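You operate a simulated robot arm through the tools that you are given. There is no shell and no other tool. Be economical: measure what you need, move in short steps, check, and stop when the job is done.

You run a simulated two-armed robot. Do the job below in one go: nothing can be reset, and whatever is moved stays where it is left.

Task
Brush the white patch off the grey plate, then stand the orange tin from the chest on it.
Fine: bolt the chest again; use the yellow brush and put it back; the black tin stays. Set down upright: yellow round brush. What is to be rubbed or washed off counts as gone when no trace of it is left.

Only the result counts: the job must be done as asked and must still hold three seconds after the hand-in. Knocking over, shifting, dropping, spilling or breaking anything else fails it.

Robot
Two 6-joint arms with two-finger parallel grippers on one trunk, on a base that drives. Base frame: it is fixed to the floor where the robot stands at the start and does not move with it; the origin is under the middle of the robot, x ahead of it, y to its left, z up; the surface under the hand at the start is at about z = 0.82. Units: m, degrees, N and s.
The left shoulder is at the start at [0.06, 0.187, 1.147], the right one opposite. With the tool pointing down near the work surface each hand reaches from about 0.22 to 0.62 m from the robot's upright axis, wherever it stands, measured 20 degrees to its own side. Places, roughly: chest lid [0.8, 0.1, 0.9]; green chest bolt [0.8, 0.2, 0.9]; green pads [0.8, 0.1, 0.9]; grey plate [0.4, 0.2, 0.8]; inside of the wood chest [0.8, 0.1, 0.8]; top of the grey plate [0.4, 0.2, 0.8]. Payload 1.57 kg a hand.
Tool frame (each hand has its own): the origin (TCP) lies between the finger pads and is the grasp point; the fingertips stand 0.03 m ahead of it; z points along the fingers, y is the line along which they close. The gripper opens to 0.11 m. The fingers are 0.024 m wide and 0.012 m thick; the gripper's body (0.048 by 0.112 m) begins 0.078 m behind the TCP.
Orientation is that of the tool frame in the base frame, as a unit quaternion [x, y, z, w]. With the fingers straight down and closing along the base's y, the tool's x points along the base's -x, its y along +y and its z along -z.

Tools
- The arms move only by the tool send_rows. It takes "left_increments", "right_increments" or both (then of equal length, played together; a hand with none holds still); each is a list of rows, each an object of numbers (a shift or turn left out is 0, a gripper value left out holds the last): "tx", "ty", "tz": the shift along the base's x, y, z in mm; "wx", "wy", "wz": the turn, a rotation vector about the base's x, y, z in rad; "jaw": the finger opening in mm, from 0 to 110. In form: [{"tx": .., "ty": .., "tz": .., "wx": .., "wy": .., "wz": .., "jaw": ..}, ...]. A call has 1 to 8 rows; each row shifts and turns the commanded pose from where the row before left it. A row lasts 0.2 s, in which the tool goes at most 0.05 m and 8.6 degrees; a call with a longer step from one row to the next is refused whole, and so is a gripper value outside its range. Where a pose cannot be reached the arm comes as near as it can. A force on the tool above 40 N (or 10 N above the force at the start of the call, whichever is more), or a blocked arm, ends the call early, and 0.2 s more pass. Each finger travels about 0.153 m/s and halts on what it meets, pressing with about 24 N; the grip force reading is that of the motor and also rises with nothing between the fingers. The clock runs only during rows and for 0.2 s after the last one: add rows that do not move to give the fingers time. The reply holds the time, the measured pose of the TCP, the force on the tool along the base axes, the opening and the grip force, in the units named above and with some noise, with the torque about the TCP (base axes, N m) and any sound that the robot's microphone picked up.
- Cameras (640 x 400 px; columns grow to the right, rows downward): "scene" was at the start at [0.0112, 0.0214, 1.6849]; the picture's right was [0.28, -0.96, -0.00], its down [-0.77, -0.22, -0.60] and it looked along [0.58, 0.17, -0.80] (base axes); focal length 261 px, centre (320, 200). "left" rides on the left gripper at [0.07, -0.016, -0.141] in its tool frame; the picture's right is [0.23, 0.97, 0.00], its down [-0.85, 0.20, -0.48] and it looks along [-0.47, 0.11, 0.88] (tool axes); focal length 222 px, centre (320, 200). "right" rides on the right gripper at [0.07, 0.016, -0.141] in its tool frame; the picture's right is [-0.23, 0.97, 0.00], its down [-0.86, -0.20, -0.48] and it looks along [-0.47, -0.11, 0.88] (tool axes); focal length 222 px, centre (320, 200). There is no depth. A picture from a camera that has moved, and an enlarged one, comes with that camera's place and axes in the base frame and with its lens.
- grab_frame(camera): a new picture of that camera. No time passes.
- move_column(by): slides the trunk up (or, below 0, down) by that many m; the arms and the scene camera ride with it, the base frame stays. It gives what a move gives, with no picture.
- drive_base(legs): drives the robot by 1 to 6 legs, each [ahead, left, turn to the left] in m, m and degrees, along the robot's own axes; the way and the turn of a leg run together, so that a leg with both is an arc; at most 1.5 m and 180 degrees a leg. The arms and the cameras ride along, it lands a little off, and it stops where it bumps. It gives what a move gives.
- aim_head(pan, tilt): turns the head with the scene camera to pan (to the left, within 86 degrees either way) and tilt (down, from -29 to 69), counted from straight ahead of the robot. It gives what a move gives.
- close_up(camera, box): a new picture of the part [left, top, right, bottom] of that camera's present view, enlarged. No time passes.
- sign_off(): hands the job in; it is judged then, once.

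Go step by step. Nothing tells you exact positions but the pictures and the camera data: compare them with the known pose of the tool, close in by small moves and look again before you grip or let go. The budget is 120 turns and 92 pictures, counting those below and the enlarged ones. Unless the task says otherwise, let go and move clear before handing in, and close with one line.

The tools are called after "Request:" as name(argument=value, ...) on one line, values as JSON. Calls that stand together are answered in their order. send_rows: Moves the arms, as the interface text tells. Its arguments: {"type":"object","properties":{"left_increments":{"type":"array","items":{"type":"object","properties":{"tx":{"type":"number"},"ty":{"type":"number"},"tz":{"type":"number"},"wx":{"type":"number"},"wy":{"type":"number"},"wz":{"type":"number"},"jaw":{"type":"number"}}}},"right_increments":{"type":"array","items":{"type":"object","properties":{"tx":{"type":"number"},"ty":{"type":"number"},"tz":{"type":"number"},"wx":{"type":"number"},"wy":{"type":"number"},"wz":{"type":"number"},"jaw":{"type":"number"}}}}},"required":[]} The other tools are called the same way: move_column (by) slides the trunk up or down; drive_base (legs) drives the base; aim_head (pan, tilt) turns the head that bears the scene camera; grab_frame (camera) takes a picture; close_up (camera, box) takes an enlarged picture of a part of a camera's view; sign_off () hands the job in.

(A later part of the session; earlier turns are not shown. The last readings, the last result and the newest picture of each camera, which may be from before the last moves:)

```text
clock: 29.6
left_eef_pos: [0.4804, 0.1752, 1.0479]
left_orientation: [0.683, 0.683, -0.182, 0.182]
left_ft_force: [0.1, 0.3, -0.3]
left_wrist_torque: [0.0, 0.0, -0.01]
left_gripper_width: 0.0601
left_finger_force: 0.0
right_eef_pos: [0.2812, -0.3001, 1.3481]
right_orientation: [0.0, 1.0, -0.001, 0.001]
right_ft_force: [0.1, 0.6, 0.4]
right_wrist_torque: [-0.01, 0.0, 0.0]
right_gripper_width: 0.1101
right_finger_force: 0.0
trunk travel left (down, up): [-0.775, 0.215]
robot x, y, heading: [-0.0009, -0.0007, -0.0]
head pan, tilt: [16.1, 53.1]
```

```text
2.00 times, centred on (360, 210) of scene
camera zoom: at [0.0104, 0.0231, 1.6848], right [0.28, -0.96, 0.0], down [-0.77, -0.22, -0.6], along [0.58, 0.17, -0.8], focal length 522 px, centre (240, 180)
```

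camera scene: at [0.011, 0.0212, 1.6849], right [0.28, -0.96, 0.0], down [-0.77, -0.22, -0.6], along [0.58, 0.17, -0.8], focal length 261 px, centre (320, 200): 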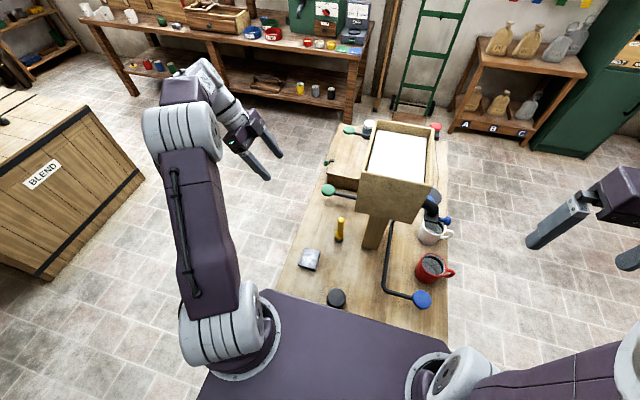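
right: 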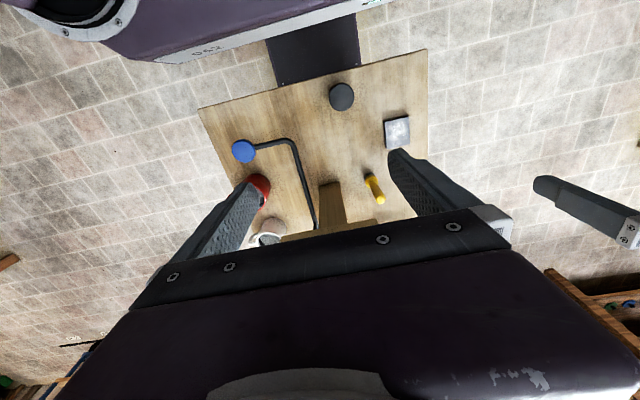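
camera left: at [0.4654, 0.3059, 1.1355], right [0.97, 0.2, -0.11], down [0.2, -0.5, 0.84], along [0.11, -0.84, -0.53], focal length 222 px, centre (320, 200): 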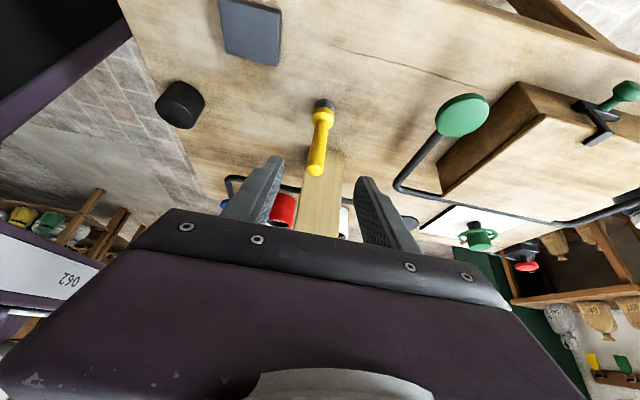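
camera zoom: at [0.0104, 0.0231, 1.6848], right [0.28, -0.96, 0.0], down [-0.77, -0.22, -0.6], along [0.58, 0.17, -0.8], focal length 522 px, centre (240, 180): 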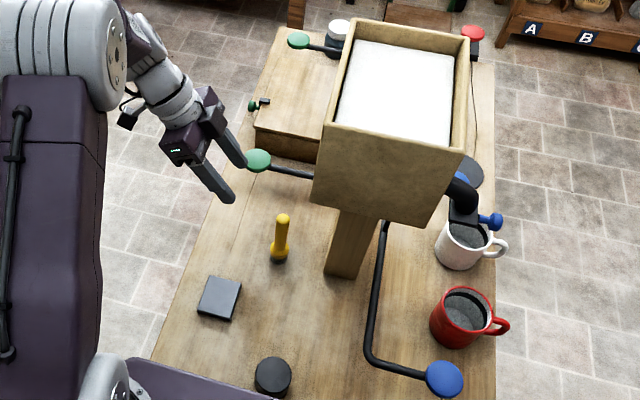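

Brush stands in its place. Now I'll raise and straighten the left hand, then drive to the table's left side (floor is free there until the crate at y≈1.9).

Request:
send_rows(left_increments=[{"tz": 45, "ty": 20}, {"tz": 45, "ty": 20}, {"tz": 45, "wx": 0.13}, {"tz": 45, "wx": 0.13}, {"tx": -40, "wx": 0.13}, {"tx": -40, "wx": 0.13}, {"tx": -30}])

Request:
drive_base(legs=[[0, 0.8, 0], [0.75, 0, 0], [0, 0, -90]])

Request:
aim_head(pan=0, tilt=50)

Request:
grab_frame(camera="scene")

```text
clock: 31.2
left_eef_pos: [0.3685, 0.2168, 1.2251]
left_orientation: [0.707, 0.708, 0.002, 0.0]
left_ft_force: [0.9, 0.3, -0.2]
left_wrist_torque: [0.01, 0.0, -0.01]
left_gripper_width: 0.06
left_finger_force: 0.0
right_eef_pos: [0.281, -0.3011, 1.3473]
right_orientation: [0.0, 1.0, 0.0, 0.0]
right_ft_force: [-0.4, -0.1, -0.1]
right_wrist_torque: [0.0, 0.0, 0.01]
right_gripper_width: 0.11
right_finger_force: 0.0
trunk travel left (down, up): [-0.775, 0.215]
robot x, y, heading: [0.0018, 0.0026, -0.1]
head pan, tilt: [16.1, 53.1]
```

```text
clock: 42.9
left_eef_pos: [0.9674, 0.4303, 1.2246]
left_orientation: [1.0, 0.006, -0.001, 0.001]
left_ft_force: [-0.1, 0.3, -0.6]
left_wrist_torque: [0.02, -0.02, -0.02]
left_gripper_width: 0.0602
left_finger_force: 0.1
right_eef_pos: [0.4477, 0.5129, 1.347]
right_orientation: [0.703, 0.712, 0.0, 0.0]
right_ft_force: [-0.1, -0.9, 0.0]
right_wrist_torque: [0.02, 0.01, 0.01]
right_gripper_width: 0.1099
right_finger_force: 0.0
trunk travel left (down, up): [-0.775, 0.215]
robot x, y, heading: [0.7455, 0.796, -89.2]
head pan, tilt: [16.1, 53.1]
```

```text
clock: 43.7
left_eef_pos: [0.9665, 0.4309, 1.2242]
left_orientation: [1.0, 0.005, -0.001, 0.0]
left_ft_force: [-0.2, 0.6, -0.2]
left_wrist_torque: [-0.01, 0.01, 0.01]
left_gripper_width: 0.06
left_finger_force: 0.0
right_eef_pos: [0.4485, 0.5124, 1.3468]
right_orientation: [0.703, 0.711, 0.001, -0.001]
right_ft_force: [0.0, -0.6, -0.1]
right_wrist_torque: [-0.01, 0.01, 0.05]
right_gripper_width: 0.1102
right_finger_force: 0.0
trunk travel left (down, up): [-0.775, 0.215]
robot x, y, heading: [0.745, 0.7954, -89.3]
head pan, tilt: [0.0, 50.0]
```

```text
60 pictures are left
camera scene: at [0.7457, 0.7815, 1.689], right [-1.0, -0.01, 0.0], down [-0.01, 0.77, -0.64], along [0.01, -0.64, -0.77], focal length 261 px, centre (320, 200)
```

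scene: 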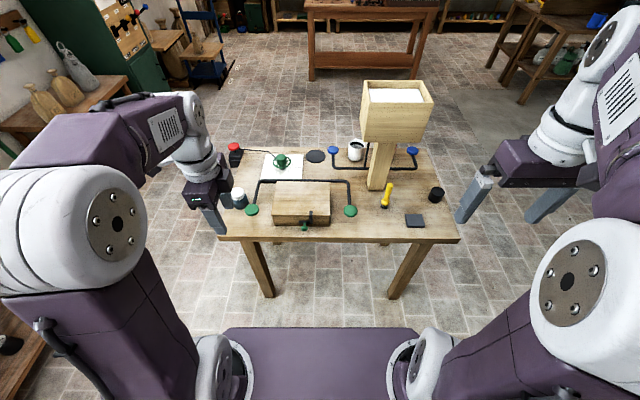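

Request:
close_up(camera="scene", box=[220, 135, 380, 245])

Request:
close_up(camera="left", box=[0, 0, 640, 260])

```text
3.64 times, centred on (300, 190) of scene
camera zoom: at [0.7457, 0.7815, 1.689], right [-1.0, -0.01, 0.0], down [-0.01, 0.77, -0.64], along [0.01, -0.64, -0.77], focal length 949 px, centre (393, 236)
```

zoom: 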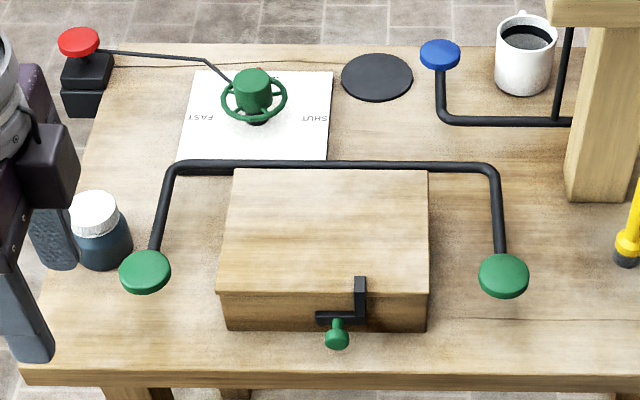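

```text
1.00 times, centred on (320, 130) of left (not enlarged: the box is as wide or as high as the picture)
camera zoom: at [1.0375, 0.4473, 1.3669], right [0.24, -0.97, 0.0], down [-0.85, -0.21, 0.48], along [-0.46, -0.11, -0.88], focal length 222 px, centre (320, 270)
```

zoom: 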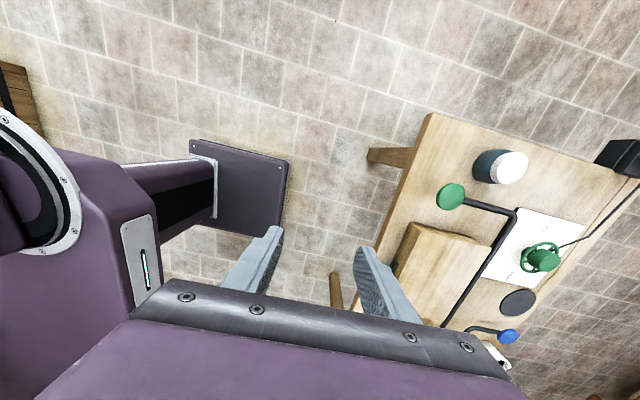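

The chest is at x 0.72–0.94, y 0.02–0.195, lid top ≈0.89, hinged at the back. The bolt knob is at about (0.814, 0.225, 0.85), with pads at (0.64, 0.18) and (1.015, 0.18). I'll drive closer, to y≈0.56.

Request:
drive_base(legs=[[0.235, 0.0, 0]])

Request:
aim_head(pan=0, tilt=62)

Request:
grab_frame(camera="scene")

```text
clock: 45.5
left_eef_pos: [0.9716, 0.1966, 1.2253]
left_orientation: [1.0, 0.007, 0.0, 0.001]
left_ft_force: [-0.4, 0.3, 0.2]
left_wrist_torque: [-0.02, -0.01, 0.01]
left_gripper_width: 0.0601
left_finger_force: 0.1
right_eef_pos: [0.4506, 0.278, 1.3484]
right_orientation: [0.702, 0.712, -0.001, 0.001]
right_ft_force: [-0.7, 0.5, -0.1]
right_wrist_torque: [-0.03, 0.03, -0.01]
right_gripper_width: 0.1102
right_finger_force: 0.1
trunk travel left (down, up): [-0.775, 0.215]
robot x, y, heading: [0.7476, 0.5586, -89.3]
head pan, tilt: [0.0, 50.0]
```

```text
clock: 46.2
left_eef_pos: [0.9706, 0.1952, 1.2244]
left_orientation: [1.0, 0.007, 0.0, 0.0]
left_ft_force: [-0.8, -0.6, 0.2]
left_wrist_torque: [0.0, 0.0, 0.03]
left_gripper_width: 0.0602
left_finger_force: 0.1
right_eef_pos: [0.4516, 0.2753, 1.3479]
right_orientation: [0.702, 0.712, 0.0, 0.0]
right_ft_force: [0.8, 0.4, -0.2]
right_wrist_torque: [0.04, -0.02, -0.01]
right_gripper_width: 0.1099
right_finger_force: 0.1
trunk travel left (down, up): [-0.775, 0.215]
robot x, y, heading: [0.7515, 0.56, -89.2]
head pan, tilt: [0.0, 62.0]
```

```text
57 pictures are left
camera scene: at [0.7486, 0.5576, 1.6741], right [-1.0, -0.01, 0.0], down [-0.01, 0.88, -0.47], along [0.01, -0.47, -0.88], focal length 261 px, centre (320, 200)
```

scene: 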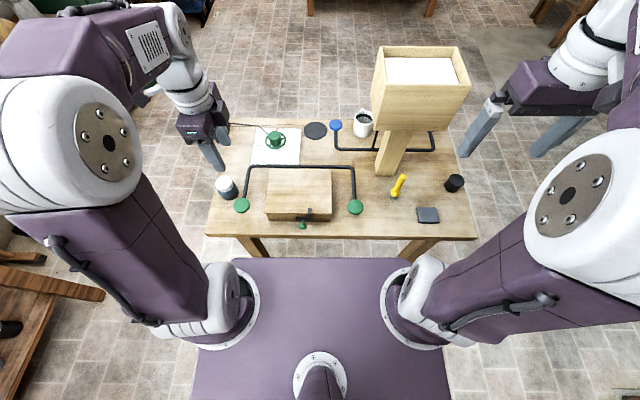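

Request:
close_up(camera="scene", box=[255, 155, 345, 245])

Request:
close_up(camera="left", box=[320, 0, 640, 230])

```text
4.44 times, centred on (300, 200) of scene
camera zoom: at [0.7486, 0.5576, 1.6741], right [-1.0, -0.01, 0.0], down [-0.01, 0.88, -0.47], along [0.01, -0.47, -0.88], focal length 1160 px, centre (409, 200)
```

zoom: 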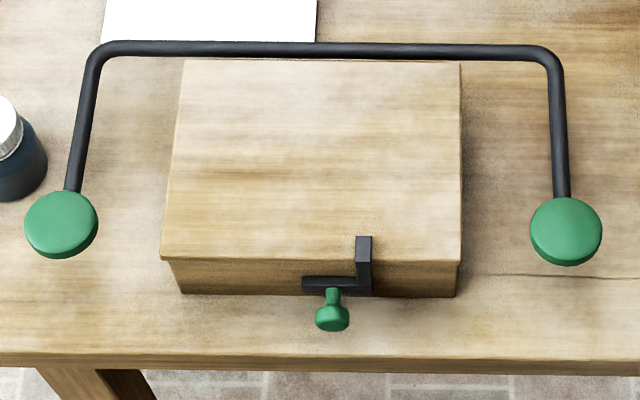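

```text
1.74 times, centred on (480, 115) of left
camera zoom: at [1.0415, 0.2117, 1.3667], right [0.24, -0.97, 0.0], down [-0.85, -0.21, 0.48], along [-0.46, -0.11, -0.88], focal length 386 px, centre (42, 348)
```

zoom: 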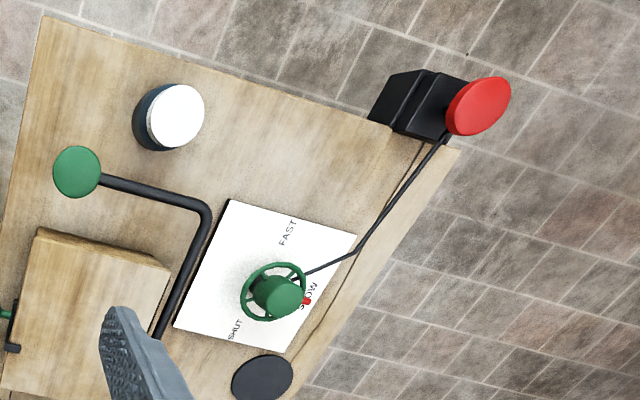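

I need a frontal view of the bolt. I'll rotate the left hand back to nominal (closing along base x, camera on the near side) and bring it near the bolt.

Request:
send_rows(left_increments=[{"wz": 0.1428, "ty": 15}, {"wz": 0.1428, "ty": 15}, {"wz": 0.1428, "ty": 15}, {"wz": 0.1428, "ty": 15}, {"wz": 0.1428, "ty": 15}, {"wz": 0.1428, "ty": 15}, {"wz": 0.1428, "ty": 15, "tx": -20}, {"wz": 0.1428, "tx": -20}])

Request:
send_rows(left_increments=[{"wz": 0.1428, "tx": -25}, {"wz": 0.1428, "tx": -25}, {"wz": 0.1428, "tx": -25}, {"tx": -25, "tz": -30}, {"tz": -45}, {"tz": -45}, {"tz": -45}, {"tz": -20}])

Request:
grab_frame(camera="left")

```text
clock: 48.0
left_eef_pos: [0.9288, 0.3008, 1.2245]
left_orientation: [0.837, 0.548, -0.001, -0.001]
left_ft_force: [-0.5, 0.9, 1.2]
left_wrist_torque: [0.02, -0.02, -0.02]
left_gripper_width: 0.0601
left_finger_force: 0.1
right_eef_pos: [0.4511, 0.2764, 1.3472]
right_orientation: [0.702, 0.712, 0.0, 0.0]
right_ft_force: [0.7, 0.5, -0.1]
right_wrist_torque: [0.03, -0.01, -0.03]
right_gripper_width: 0.1099
right_finger_force: 0.0
trunk travel left (down, up): [-0.775, 0.215]
robot x, y, heading: [0.7484, 0.5597, -89.4]
head pan, tilt: [0.0, 62.0]
```

```text
clock: 49.8
left_eef_pos: [0.8304, 0.3015, 1.0394]
left_orientation: [0.702, 0.712, 0.0, 0.0]
left_ft_force: [-0.6, 0.4, 0.1]
left_wrist_torque: [0.01, 0.0, -0.01]
left_gripper_width: 0.0597
left_finger_force: 0.0
right_eef_pos: [0.4512, 0.2762, 1.3463]
right_orientation: [0.702, 0.712, 0.0, 0.0]
right_ft_force: [0.0, -0.7, -0.4]
right_wrist_torque: [-0.01, -0.03, 0.04]
right_gripper_width: 0.11
right_finger_force: 0.0
trunk travel left (down, up): [-0.775, 0.215]
robot x, y, heading: [0.7515, 0.5627, -89.2]
head pan, tilt: [0.0, 62.0]
```

```text
54 pictures are left
camera left: at [0.8147, 0.3705, 1.1813], right [0.97, 0.24, 0.0], down [0.21, -0.85, 0.48], along [0.12, -0.46, -0.88], focal length 222 px, centre (320, 200)
```

left: 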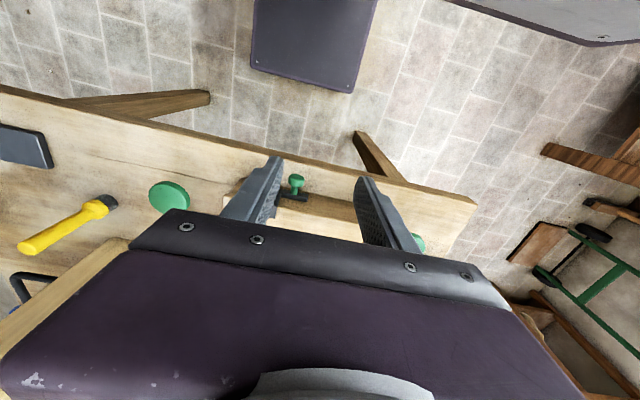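

Request:
send_rows(left_increments=[{"ty": 20, "wx": -0.14}, {"ty": 20, "wx": -0.14}, {"wx": -0.14, "tz": -20}, {"wx": -0.14, "tz": -20}, {"wx": -0.14, "tz": -20, "tx": -15, "jaw": 50}])

Request:
close_up(camera="left", box=[160, 0, 480, 220])

```text
clock: 50.9
left_eef_pos: [0.7865, 0.2663, 1.0345]
left_orientation: [0.692, 0.697, -0.113, 0.15]
left_ft_force: [0.1, -1.8, 2.1]
left_wrist_torque: [0.37, -0.07, 0.21]
left_gripper_width: 0.0499
left_finger_force: 0.0
left hand out of reach, approached as far as the arm can: row 1, 2, 3, 4, 5
right_eef_pos: [0.4496, 0.277, 1.3465]
right_orientation: [0.702, 0.712, 0.0, 0.0]
right_ft_force: [0.3, -0.9, -0.5]
right_wrist_torque: [0.0, 0.01, 0.01]
right_gripper_width: 0.1101
right_finger_force: 0.0
trunk travel left (down, up): [-0.775, 0.215]
robot x, y, heading: [0.7484, 0.5614, -89.4]
head pan, tilt: [0.0, 62.0]
stopped in row 5 (left hand): the force on the tool passed its limit at 286 N (the readings are from after the stop); the commanded pose is now the measured one
```

```text
1.82 times, centred on (320, 110) of left
camera zoom: at [0.7639, 0.3814, 1.1406], right [0.97, 0.23, -0.03], down [0.17, -0.62, 0.77], along [0.15, -0.75, -0.64], focal length 404 px, centre (320, 364)
```

zoom: 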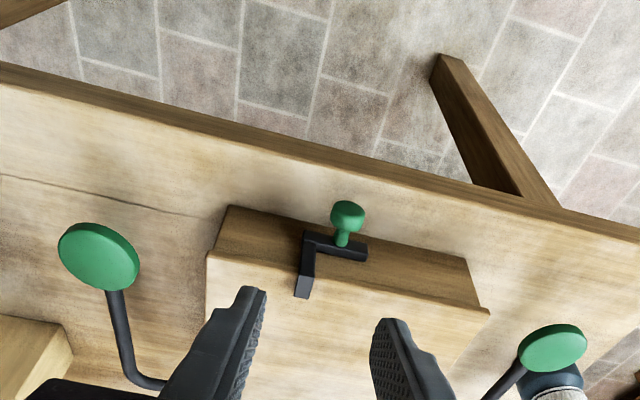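

A jolt of force—likely the arm folding too close to its own body. Let me take a detailed look at the bolt and check that nothing moved.

Request:
close_up(camera="left", box=[290, 90, 370, 170])

Request:
grab_frame(camera="scene")

```text
5.00 times, centred on (330, 130) of left
camera zoom: at [0.7639, 0.3814, 1.1406], right [0.97, 0.23, -0.03], down [0.17, -0.62, 0.77], along [0.15, -0.75, -0.64], focal length 1111 px, centre (270, 550)
```

zoom: 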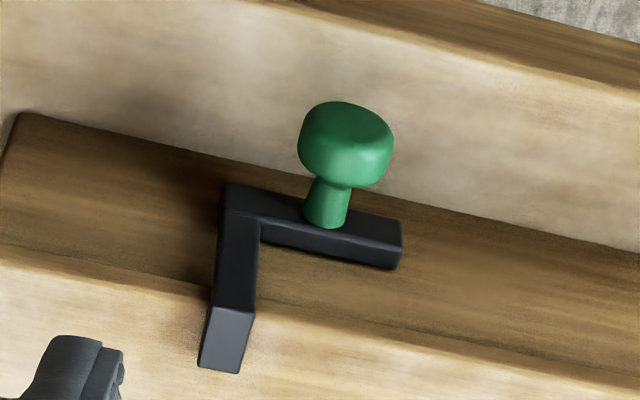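

```text
51 pictures are left
camera scene: at [0.7472, 0.5588, 1.6741], right [-1.0, -0.01, 0.0], down [-0.01, 0.88, -0.47], along [0.01, -0.47, -0.88], focal length 261 px, centre (320, 200)
```

scene: 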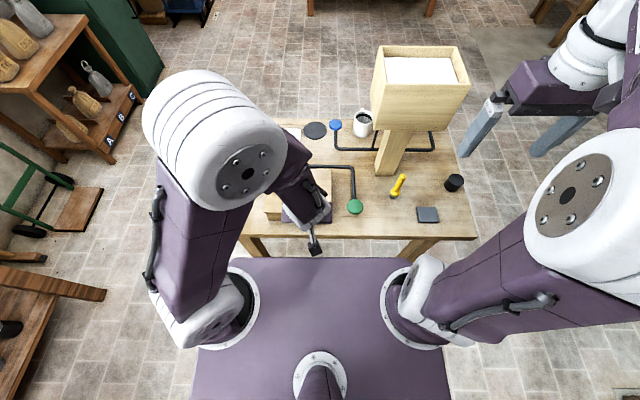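

Nothing moved; the hook lies over the lid with the bar and knob on the chest front. I'll back the base off 7 cm for room and straighten the hand.

Request:
drive_base(legs=[[-0.08, 0, -0.7]])

Request:
send_rows(left_increments=[{"wx": 0.124, "wy": 0.0173}, {"wx": 0.124, "wy": 0.0173}, {"wx": 0.124, "wy": 0.0173}])

Request:
grab_frame(camera="left")

```text
clock: 51.9
left_eef_pos: [0.7834, 0.3405, 1.0334]
left_orientation: [0.697, 0.692, -0.114, 0.148]
left_ft_force: [0.0, -2.8, 5.5]
left_wrist_torque: [0.99, 0.06, 0.09]
left_gripper_width: 0.0502
left_finger_force: 0.1
right_eef_pos: [0.4476, 0.3553, 1.3457]
right_orientation: [0.706, 0.708, 0.001, -0.001]
right_ft_force: [0.4, 0.5, -0.2]
right_wrist_torque: [0.07, 0.0, 0.0]
right_gripper_width: 0.1097
right_finger_force: 0.1
trunk travel left (down, up): [-0.775, 0.215]
robot x, y, heading: [0.7461, 0.6394, -89.8]
head pan, tilt: [0.0, 62.0]
```

```text
clock: 52.7
left_eef_pos: [0.7874, 0.346, 1.0342]
left_orientation: [0.708, 0.705, -0.015, 0.035]
left_ft_force: [-0.4, -0.9, -0.3]
left_wrist_torque: [0.0, 0.02, 0.02]
left_gripper_width: 0.0502
left_finger_force: 0.1
left hand out of reach, approached as far as the arm can: row 2
right_eef_pos: [0.4466, 0.3604, 1.3488]
right_orientation: [0.706, 0.708, -0.002, 0.001]
right_ft_force: [0.0, 0.1, 0.5]
right_wrist_torque: [-0.02, 0.01, -0.01]
right_gripper_width: 0.1102
right_finger_force: 0.1
trunk travel left (down, up): [-0.775, 0.215]
robot x, y, heading: [0.7433, 0.6428, -90.0]
head pan, tilt: [0.0, 62.0]
```

```text
50 pictures are left
camera left: at [0.7689, 0.4253, 1.1706], right [0.97, 0.23, 0.01], down [0.18, -0.82, 0.55], along [0.13, -0.53, -0.84], focal length 222 px, centre (320, 200)
```

left: 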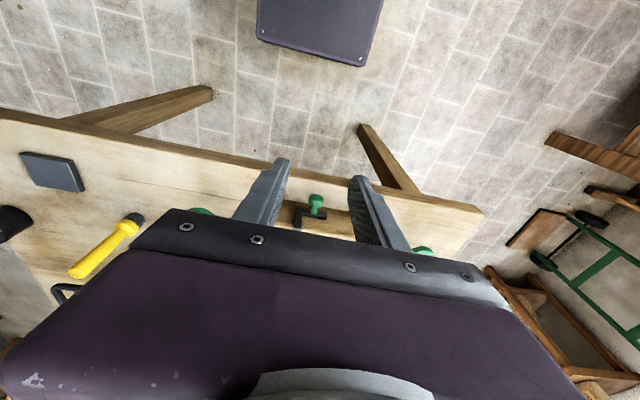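

Knob triangulates to about (0.815, 0.215, 0.84). Approach above it.

Request:
send_rows(left_increments=[{"wx": 0.07, "wy": 0.028, "tx": 10, "ty": -30, "tz": -15}, {"tx": 10, "ty": -30, "tz": -15}, {"tx": 8, "ty": -30, "tz": -20}, {"ty": -30, "tz": -24}])

Request:
grab_frame(camera="left")

Request:
close_up(camera="scene", box=[240, 140, 360, 240])

```text
clock: 53.7
left_eef_pos: [0.8163, 0.2214, 0.9571]
left_orientation: [0.708, 0.706, 0.0, -0.001]
left_ft_force: [-0.6, -0.1, -0.5]
left_wrist_torque: [0.02, -0.01, 0.02]
left_gripper_width: 0.0502
left_finger_force: 0.1
right_eef_pos: [0.4473, 0.3584, 1.3468]
right_orientation: [0.706, 0.708, 0.001, -0.001]
right_ft_force: [-0.2, 0.2, -0.3]
right_wrist_torque: [0.01, 0.01, 0.03]
right_gripper_width: 0.1101
right_finger_force: 0.0
trunk travel left (down, up): [-0.775, 0.215]
robot x, y, heading: [0.7505, 0.642, -89.8]
head pan, tilt: [0.0, 62.0]
```

```text
49 pictures are left
camera left: at [0.8012, 0.291, 1.0991], right [0.97, 0.22, 0.0], down [0.2, -0.86, 0.48], along [0.11, -0.47, -0.88], focal length 222 px, centre (320, 200)
```

left: 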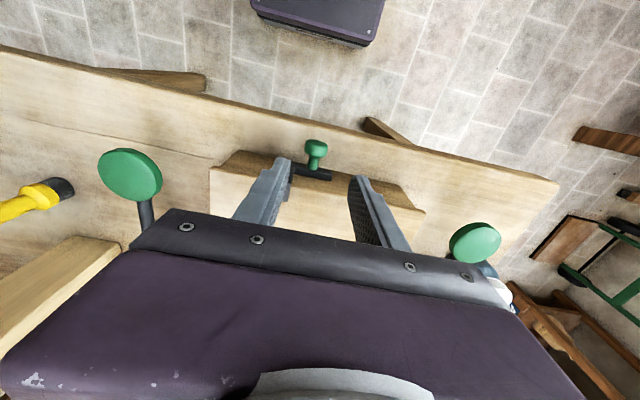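

```text
4.00 times, centred on (300, 190) of scene
camera zoom: at [0.748, 0.6359, 1.6741], right [-1.0, 0.0, 0.0], down [0.0, 0.88, -0.47], along [0.0, -0.47, -0.88], focal length 1044 px, centre (400, 240)
```

zoom: 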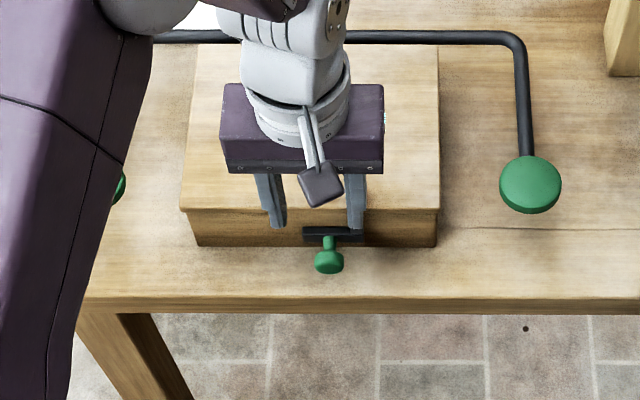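

Request:
send_rows(left_increments=[{"tx": -3, "ty": 6, "tz": -25}, {"tz": -25}, {"tz": -25}, {"tz": -15}])

Request:
close_up(camera="left", box=[200, 80, 440, 230])

Request:
close_up(camera="scene", box=[270, 160, 350, 220])

```text
clock: 54.7
left_eef_pos: [0.8113, 0.2301, 0.868]
left_orientation: [0.708, 0.706, -0.002, 0.001]
left_ft_force: [-0.9, 0.4, 0.5]
left_wrist_torque: [0.01, 0.0, -0.03]
left_gripper_width: 0.0499
left_finger_force: 0.1
right_eef_pos: [0.4481, 0.3586, 1.3478]
right_orientation: [0.706, 0.708, 0.0, -0.001]
right_ft_force: [-0.6, -0.5, -0.5]
right_wrist_torque: [0.02, 0.03, -0.05]
right_gripper_width: 0.11
right_finger_force: 0.1
trunk travel left (down, up): [-0.775, 0.215]
robot x, y, heading: [0.7464, 0.6401, -89.8]
head pan, tilt: [0.0, 62.0]
```

```text
2.67 times, centred on (320, 155) of left
camera zoom: at [0.7964, 0.2999, 1.0103], right [0.97, 0.22, 0.0], down [0.2, -0.85, 0.48], along [0.11, -0.47, -0.88], focal length 592 px, centre (320, 320)
```

zoom: 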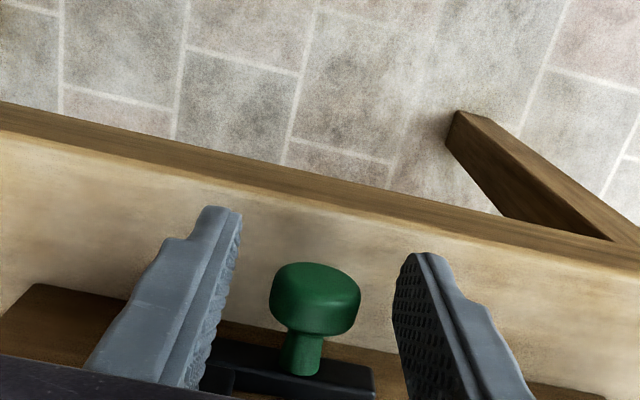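

```text
6.67 times, centred on (310, 190) of scene
camera zoom: at [0.7478, 0.6385, 1.6741], right [-1.0, 0.0, 0.0], down [0.0, 0.88, -0.47], along [0.0, -0.47, -0.88], focal length 1740 px, centre (387, 267)
```

zoom: 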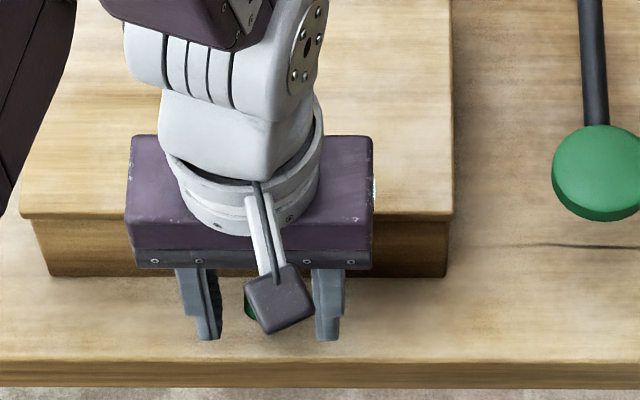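

Knob is between the fingers; close on it.

Request:
send_rows(left_increments=[{"jaw": 30}, {"jaw": 15}, {"jaw": 15}, {"jaw": 15}])

Request:
send_rows(left_increments=[{"tx": 3}, {"tx": 3}])

```text
clock: 55.7
left_eef_pos: [0.8113, 0.2303, 0.87]
left_orientation: [0.708, 0.707, -0.001, 0.001]
left_ft_force: [-1.0, 1.5, -4.7]
left_wrist_torque: [-0.5, 0.06, 0.0]
left_gripper_width: 0.0256
left_finger_force: 36.7
right_eef_pos: [0.4484, 0.3591, 1.3472]
right_orientation: [0.706, 0.708, 0.0, 0.0]
right_ft_force: [-0.1, 0.5, 0.1]
right_wrist_torque: [0.02, 0.04, 0.01]
right_gripper_width: 0.1101
right_finger_force: 0.1
trunk travel left (down, up): [-0.775, 0.215]
robot x, y, heading: [0.7491, 0.6449, -89.8]
head pan, tilt: [0.0, 62.0]
```

```text
clock: 56.3
left_eef_pos: [0.8184, 0.2297, 0.8685]
left_orientation: [0.708, 0.706, -0.001, 0.001]
left_ft_force: [-1.0, -0.8, -17.0]
left_wrist_torque: [-0.61, 0.1, 0.02]
left_gripper_width: 0.0256
left_finger_force: 37.0
right_eef_pos: [0.448, 0.3573, 1.3466]
right_orientation: [0.706, 0.708, 0.0, -0.001]
right_ft_force: [-0.1, -1.1, -0.2]
right_wrist_torque: [-0.01, 0.01, -0.01]
right_gripper_width: 0.1101
right_finger_force: 0.1
trunk travel left (down, up): [-0.775, 0.215]
robot x, y, heading: [0.7477, 0.6452, -89.7]
head pan, tilt: [0.0, 62.0]
```

Request:
close_up(camera="left", box=[200, 80, 440, 230])

```text
2.67 times, centred on (320, 155) of left
camera zoom: at [0.8029, 0.2996, 1.0106], right [0.97, 0.23, 0.0], down [0.2, -0.86, 0.48], along [0.11, -0.47, -0.88], focal length 592 px, centre (320, 320)
```

zoom: 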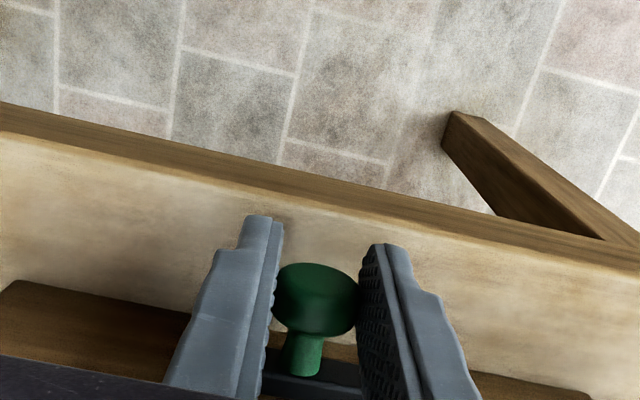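

The bolt slides along +x with the hand. Continue.

Request:
send_rows(left_increments=[{"tx": 5}, {"tx": 5}, {"tx": 5}])

Request:
send_rows(left_increments=[{"tx": 5}, {"tx": 5}, {"tx": 5}])

Request:
close_up(camera="left", box=[200, 80, 440, 230])

Request:
close_up(camera="scene", box=[240, 140, 360, 240])

```text
clock: 57.1
left_eef_pos: [0.8336, 0.2313, 0.8674]
left_orientation: [0.708, 0.706, 0.0, 0.0]
left_ft_force: [-0.6, -1.2, -14.4]
left_wrist_torque: [1.08, 0.0, 0.01]
left_gripper_width: 0.0254
left_finger_force: 36.8
right_eef_pos: [0.4475, 0.3583, 1.3475]
right_orientation: [0.706, 0.708, 0.001, -0.001]
right_ft_force: [0.1, 0.1, -0.2]
right_wrist_torque: [-0.01, 0.04, -0.02]
right_gripper_width: 0.1099
right_finger_force: 0.0
trunk travel left (down, up): [-0.775, 0.215]
robot x, y, heading: [0.75, 0.6427, -89.6]
head pan, tilt: [0.0, 62.0]
```

```text
clock: 57.9
left_eef_pos: [0.8466, 0.2294, 0.8696]
left_orientation: [0.708, 0.706, 0.001, 0.0]
left_ft_force: [-14.6, 2.9, -30.5]
left_wrist_torque: [0.38, 0.09, -0.1]
left_gripper_width: 0.0257
left_finger_force: 37.0
right_eef_pos: [0.4445, 0.358, 1.3441]
right_orientation: [0.707, 0.708, 0.002, 0.0]
right_ft_force: [-1.5, -0.5, 0.1]
right_wrist_torque: [0.02, 0.01, 0.01]
right_gripper_width: 0.1102
right_finger_force: 0.1
trunk travel left (down, up): [-0.775, 0.215]
robot x, y, heading: [0.7492, 0.6449, -90.0]
head pan, tilt: [0.0, 62.0]
```

```text
2.67 times, centred on (320, 155) of left
camera zoom: at [0.8308, 0.2993, 1.011], right [0.97, 0.22, 0.0], down [0.19, -0.86, 0.48], along [0.11, -0.47, -0.88], focal length 592 px, centre (320, 320)
```

zoom: 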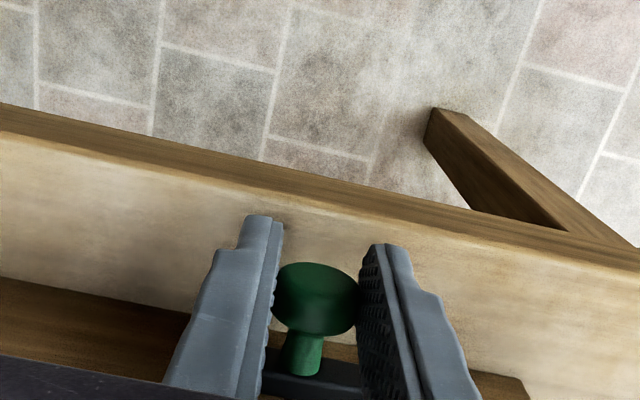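

```text
4.00 times, centred on (300, 190) of scene
camera zoom: at [0.7432, 0.6354, 1.6738], right [-1.0, 0.0, 0.0], down [0.0, 0.88, -0.47], along [0.0, -0.47, -0.88], focal length 1044 px, centre (400, 240)
```

zoom: 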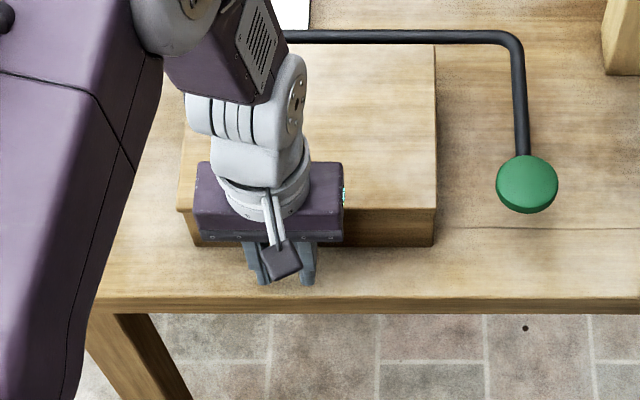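

Slid 35 mm and hit its stop. Release and lift to look.

Request:
send_rows(left_increments=[{"tx": -1.5, "jaw": 35}, {"jaw": 55}, {"jaw": 55, "tz": 30}, {"tz": 40}, {"tz": 40}, {"tx": 40}, {"tx": 40}])

Request:
close_up(camera="scene", box=[240, 140, 360, 240])

Request:
grab_frame(camera="left")

```text
clock: 59.5
left_eef_pos: [0.9283, 0.2323, 0.9798]
left_orientation: [0.708, 0.706, -0.002, 0.0]
left_ft_force: [1.2, -0.4, -0.6]
left_wrist_torque: [-0.03, 0.01, -0.03]
left_gripper_width: 0.0551
left_finger_force: 0.0
right_eef_pos: [0.4497, 0.3598, 1.3476]
right_orientation: [0.706, 0.708, -0.001, 0.0]
right_ft_force: [1.2, -0.5, 0.2]
right_wrist_torque: [0.02, 0.0, -0.01]
right_gripper_width: 0.1101
right_finger_force: 0.1
trunk travel left (down, up): [-0.775, 0.215]
robot x, y, heading: [0.7497, 0.6445, -89.8]
head pan, tilt: [0.0, 62.0]
```

```text
4.00 times, centred on (300, 190) of scene
camera zoom: at [0.75, 0.6386, 1.6741], right [-1.0, 0.0, 0.0], down [0.0, 0.88, -0.47], along [0.0, -0.47, -0.88], focal length 1044 px, centre (400, 240)
```

zoom: 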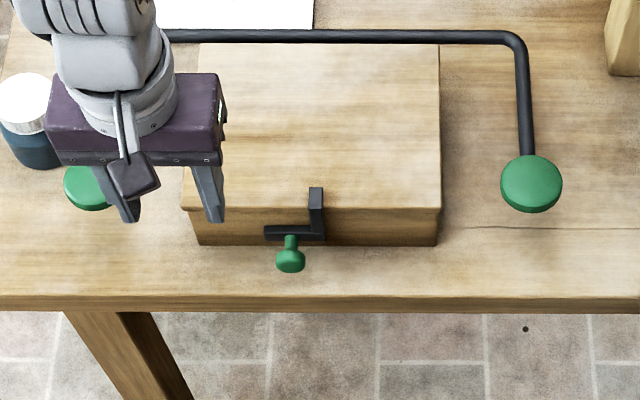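

```text
41 pictures are left
camera left: at [0.9136, 0.3006, 1.1219], right [0.97, 0.22, 0.0], down [0.2, -0.85, 0.48], along [0.11, -0.47, -0.88], focal length 222 px, centre (320, 200)
```

left: 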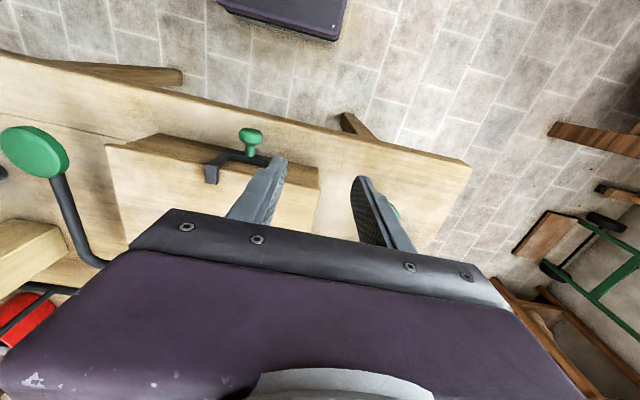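

Bolt now sits at x≈0.848. Next I'll test pressing the left green pad at (1.02, 0.175) down with closed fingers.

Request:
send_rows(left_increments=[{"tz": 30, "tx": 30, "ty": -18, "jaw": 0}, {"tx": 30, "ty": -18}, {"tx": 32, "ty": -20}, {"tz": -20}, {"tz": -20}])

Request:
close_up(camera="scene", box=[200, 140, 360, 240])

Request:
grab_frame(camera="left")

```text
clock: 60.7
left_eef_pos: [1.0179, 0.1737, 0.9694]
left_orientation: [0.708, 0.707, -0.001, 0.001]
left_ft_force: [0.5, 0.6, -0.4]
left_wrist_torque: [0.03, 0.02, 0.0]
left_gripper_width: 0.0001
left_finger_force: 22.0
right_eef_pos: [0.4475, 0.359, 1.347]
right_orientation: [0.706, 0.709, 0.0, 0.0]
right_ft_force: [0.2, -0.2, -0.8]
right_wrist_torque: [0.03, 0.02, 0.0]
right_gripper_width: 0.1103
right_finger_force: 0.1
trunk travel left (down, up): [-0.775, 0.215]
robot x, y, heading: [0.7472, 0.6427, -90.0]
head pan, tilt: [0.0, 62.0]
```

```text
4.00 times, centred on (280, 190) of scene
camera zoom: at [0.7483, 0.638, 1.6741], right [-1.0, 0.0, 0.0], down [0.0, 0.88, -0.47], along [0.0, -0.47, -0.88], focal length 1044 px, centre (480, 240)
```

zoom: 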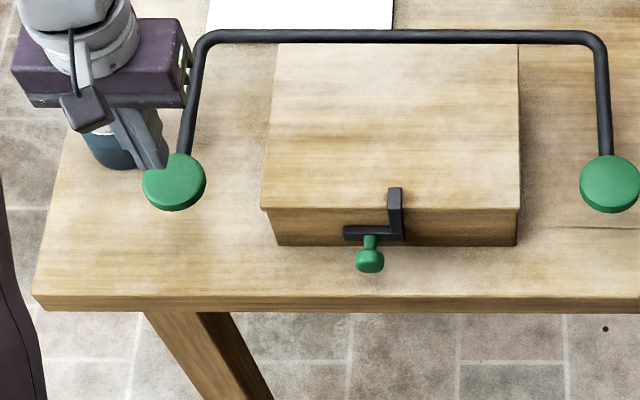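

```text
39 pictures are left
camera left: at [1.0033, 0.2441, 1.1108], right [0.97, 0.23, 0.0], down [0.2, -0.85, 0.48], along [0.11, -0.47, -0.88], focal length 222 px, centre (320, 200)
```

left: 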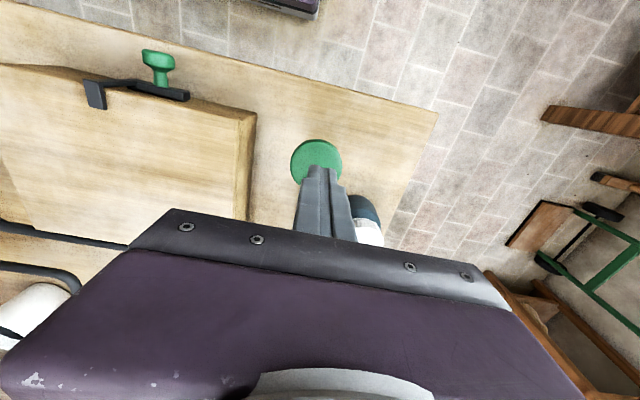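

Request:
send_rows(left_increments=[{"tx": -5, "ty": 4, "tz": -10}, {"tz": -8}, {"tz": -6}])

Request:
send_rows(left_increments=[{"tz": -5}])

Request:
send_rows(left_increments=[{"tz": -5}])

```text
clock: 61.5
left_eef_pos: [1.0129, 0.1794, 0.9463]
left_orientation: [0.707, 0.707, -0.001, 0.0]
left_ft_force: [0.1, -0.1, 0.5]
left_wrist_torque: [0.0, -0.03, 0.02]
left_gripper_width: 0.0
left_finger_force: 21.2
right_eef_pos: [0.4476, 0.3591, 1.3466]
right_orientation: [0.706, 0.708, 0.001, 0.0]
right_ft_force: [0.2, 0.6, 0.4]
right_wrist_torque: [0.02, 0.02, 0.03]
right_gripper_width: 0.1103
right_finger_force: 0.0
trunk travel left (down, up): [-0.775, 0.215]
robot x, y, heading: [0.7487, 0.6386, -89.8]
head pan, tilt: [0.0, 62.0]
```

```text
clock: 61.9
left_eef_pos: [1.0146, 0.1777, 0.9396]
left_orientation: [0.708, 0.706, -0.002, 0.001]
left_ft_force: [0.3, -0.9, -0.1]
left_wrist_torque: [-0.02, -0.02, -0.02]
left_gripper_width: 0.0002
left_finger_force: 21.1
right_eef_pos: [0.4476, 0.3591, 1.3473]
right_orientation: [0.706, 0.708, 0.0, 0.0]
right_ft_force: [0.3, 0.5, -0.2]
right_wrist_torque: [0.02, 0.02, 0.03]
right_gripper_width: 0.1098
right_finger_force: 0.0
trunk travel left (down, up): [-0.775, 0.215]
robot x, y, heading: [0.7497, 0.6413, -89.9]
head pan, tilt: [0.0, 62.0]
```

```text
clock: 62.3
left_eef_pos: [1.0141, 0.1799, 0.9365]
left_orientation: [0.708, 0.707, -0.001, 0.001]
left_ft_force: [-0.4, 0.3, 0.0]
left_wrist_torque: [-0.02, -0.01, -0.01]
left_gripper_width: 0.0
left_finger_force: 21.6
right_eef_pos: [0.4479, 0.3594, 1.3468]
right_orientation: [0.706, 0.708, 0.0, 0.0]
right_ft_force: [0.5, 0.2, 0.5]
right_wrist_torque: [0.01, 0.03, 0.01]
right_gripper_width: 0.1098
right_finger_force: 0.1
trunk travel left (down, up): [-0.775, 0.215]
robot x, y, heading: [0.7433, 0.6424, -89.6]
head pan, tilt: [0.0, 62.0]
```

Request:
send_rows(left_increments=[{"tz": -5}])

Request:
send_rows(left_increments=[{"tz": -5}])

Request:
send_rows(left_increments=[{"tz": -5}])

Request:
close_up(camera="scene", box=[200, 140, 360, 240])

```text
clock: 62.7
left_eef_pos: [1.0151, 0.1796, 0.9311]
left_orientation: [0.707, 0.707, -0.001, 0.001]
left_ft_force: [-1.0, -0.4, -0.9]
left_wrist_torque: [0.01, -0.03, 0.0]
left_gripper_width: 0.0001
left_finger_force: 21.5
right_eef_pos: [0.4468, 0.3613, 1.3465]
right_orientation: [0.706, 0.708, 0.001, 0.0]
right_ft_force: [-0.2, 0.2, -0.8]
right_wrist_torque: [0.0, 0.02, 0.0]
right_gripper_width: 0.1097
right_finger_force: 0.1
trunk travel left (down, up): [-0.775, 0.215]
robot x, y, heading: [0.7525, 0.6431, -90.0]
head pan, tilt: [0.0, 62.0]
```

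```text
clock: 63.1
left_eef_pos: [1.0152, 0.1795, 0.9271]
left_orientation: [0.707, 0.707, -0.001, 0.002]
left_ft_force: [1.7, 2.3, 3.9]
left_wrist_torque: [0.1, -0.05, 0.01]
left_gripper_width: 0.0
left_finger_force: 21.0
right_eef_pos: [0.4479, 0.3607, 1.3488]
right_orientation: [0.706, 0.708, -0.001, 0.0]
right_ft_force: [0.6, 0.5, 0.0]
right_wrist_torque: [-0.02, 0.02, 0.04]
right_gripper_width: 0.1101
right_finger_force: 0.0
trunk travel left (down, up): [-0.775, 0.215]
robot x, y, heading: [0.7503, 0.6399, -89.8]
head pan, tilt: [0.0, 62.0]
```

```text
clock: 63.5
left_eef_pos: [1.0142, 0.1784, 0.9233]
left_orientation: [0.708, 0.706, -0.001, 0.002]
left_ft_force: [2.7, 3.0, 3.4]
left_wrist_torque: [0.08, -0.06, -0.05]
left_gripper_width: 0.0
left_finger_force: 21.4
right_eef_pos: [0.4487, 0.359, 1.3463]
right_orientation: [0.706, 0.709, 0.0, -0.001]
right_ft_force: [0.4, 0.2, -0.3]
right_wrist_torque: [0.0, 0.02, 0.0]
right_gripper_width: 0.11
right_finger_force: 0.1
trunk travel left (down, up): [-0.775, 0.215]
robot x, y, heading: [0.7482, 0.6391, -89.8]
head pan, tilt: [0.0, 62.0]
```

```text
4.00 times, centred on (280, 190) of scene
camera zoom: at [0.7484, 0.6396, 1.6741], right [-1.0, 0.0, 0.0], down [0.0, 0.88, -0.47], along [0.0, -0.47, -0.88], focal length 1044 px, centre (480, 240)
```

zoom: 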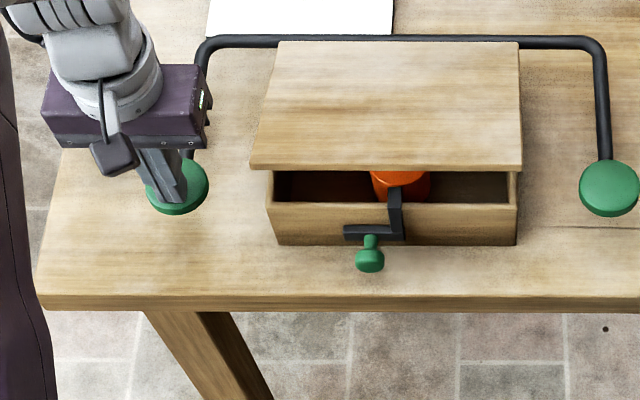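

Pressing the pad lifts the lid and the orange tin shows. Press further.

Request:
send_rows(left_increments=[{"tz": -4}, {"tz": -4}, {"tz": -4}])

Request:
send_rows(left_increments=[{"tz": -4}, {"tz": -4}])

Request:
close_up(camera="scene", box=[200, 140, 360, 240])

```text
clock: 64.3
left_eef_pos: [1.0134, 0.1785, 0.9097]
left_orientation: [0.708, 0.706, -0.001, 0.001]
left_ft_force: [2.2, 1.0, 2.9]
left_wrist_torque: [0.05, -0.07, 0.0]
left_gripper_width: 0.0003
left_finger_force: 21.4
right_eef_pos: [0.4476, 0.3598, 1.3477]
right_orientation: [0.706, 0.708, 0.001, 0.0]
right_ft_force: [0.3, 0.4, -0.2]
right_wrist_torque: [-0.02, -0.01, -0.03]
right_gripper_width: 0.1098
right_finger_force: 0.0
trunk travel left (down, up): [-0.775, 0.215]
robot x, y, heading: [0.7468, 0.6411, -89.8]
head pan, tilt: [0.0, 62.0]
```

```text
clock: 64.9
left_eef_pos: [1.0141, 0.1784, 0.9013]
left_orientation: [0.708, 0.706, 0.0, 0.001]
left_ft_force: [0.7, 0.1, 0.5]
left_wrist_torque: [0.0, -0.01, 0.0]
left_gripper_width: 0.0001
left_finger_force: 21.3
right_eef_pos: [0.4474, 0.3594, 1.3465]
right_orientation: [0.706, 0.709, 0.0, 0.001]
right_ft_force: [-1.0, -0.1, -0.3]
right_wrist_torque: [-0.01, 0.02, 0.02]
right_gripper_width: 0.1099
right_finger_force: 0.0
trunk travel left (down, up): [-0.775, 0.215]
robot x, y, heading: [0.7469, 0.6404, -89.8]
head pan, tilt: [0.0, 62.0]
```

```text
4.00 times, centred on (280, 190) of scene
camera zoom: at [0.7479, 0.6386, 1.6741], right [-1.0, 0.0, 0.0], down [0.0, 0.88, -0.47], along [0.0, -0.47, -0.88], focal length 1044 px, centre (480, 240)
```

zoom: 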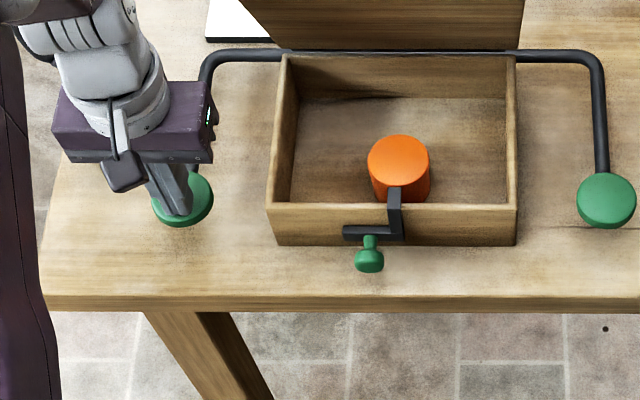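

Lid is fully open with only the orange tin inside, at about (0.822, 0.132). The left hand holds the pad; I'll bring the right hand across.

Request:
send_rows(right_increments=[{"tx": 40, "ty": -20, "tz": -20, "jaw": 80}, {"tx": 40, "ty": -20, "tz": -20}, {"tx": 40, "ty": -20, "tz": -20}, {"tx": 40, "ty": -20, "tz": -20}, {"tx": 40, "ty": -20, "tz": -10}, {"tx": 40, "ty": -20}])

Request:
grab_frame(camera="scene")

```text
clock: 66.3
left_eef_pos: [1.0138, 0.1778, 0.9004]
left_orientation: [0.707, 0.707, -0.001, 0.001]
left_ft_force: [-0.8, -0.4, 1.2]
left_wrist_torque: [0.02, 0.06, 0.04]
left_gripper_width: 0.0
left_finger_force: 21.1
right_eef_pos: [0.6898, 0.2365, 1.259]
right_orientation: [0.706, 0.708, 0.0, 0.001]
right_ft_force: [-0.7, -0.9, 0.5]
right_wrist_torque: [0.03, 0.03, 0.02]
right_gripper_width: 0.0799
right_finger_force: 0.0
trunk travel left (down, up): [-0.775, 0.215]
robot x, y, heading: [0.747, 0.6424, -89.6]
head pan, tilt: [0.0, 62.0]
```

```text
36 pictures are left
camera scene: at [0.7491, 0.6377, 1.6741], right [-1.0, 0.0, 0.0], down [0.0, 0.88, -0.47], along [0.0, -0.47, -0.88], focal length 261 px, centre (320, 200)
```

scene: 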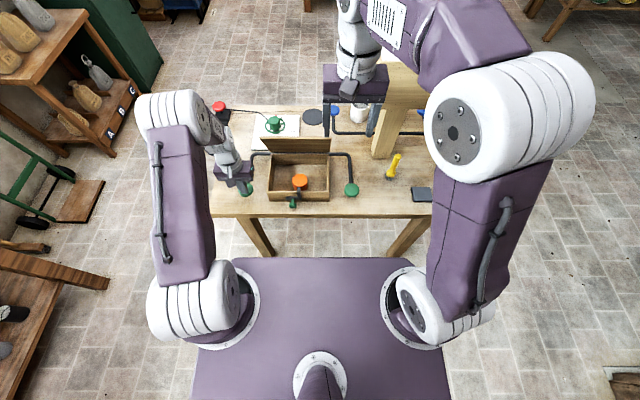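

Request:
send_rows(right_increments=[{"tx": 35, "ty": -15, "tz": -25}, {"tx": 35, "ty": -15, "tz": -30}, {"tx": 32, "ty": -20, "tz": -30}, {"tx": 30, "ty": -20, "tz": -35}, {"ty": -22, "tz": -40}, {"ty": -12, "tz": -30}])

Request:
grab_frame(camera="right")

Request:
close_up(camera="scene", box=[200, 90, 400, 240])

```text
refused: row 4 steps farther than a row can; nothing moved
```

```text
35 pictures are left
camera right: at [0.7045, 0.307, 1.3998], right [0.97, -0.23, 0.0], down [-0.2, -0.86, 0.48], along [-0.11, -0.47, -0.88], focal length 222 px, centre (320, 200)
```

right: 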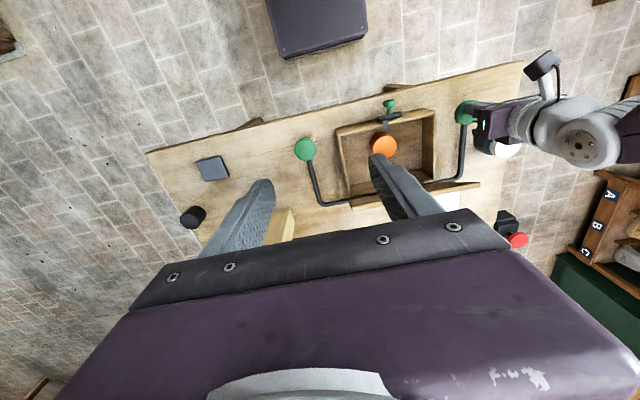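

```text
2.67 times, centred on (300, 165) of scene
camera zoom: at [0.7491, 0.6377, 1.6741], right [-1.0, 0.0, 0.0], down [0.0, 0.88, -0.47], along [0.0, -0.47, -0.88], focal length 696 px, centre (373, 293)
```

zoom: 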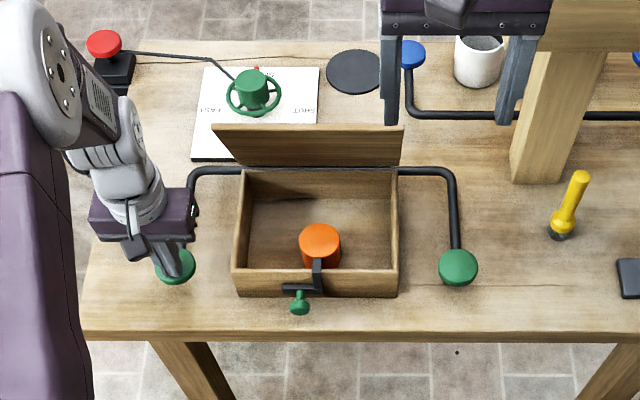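

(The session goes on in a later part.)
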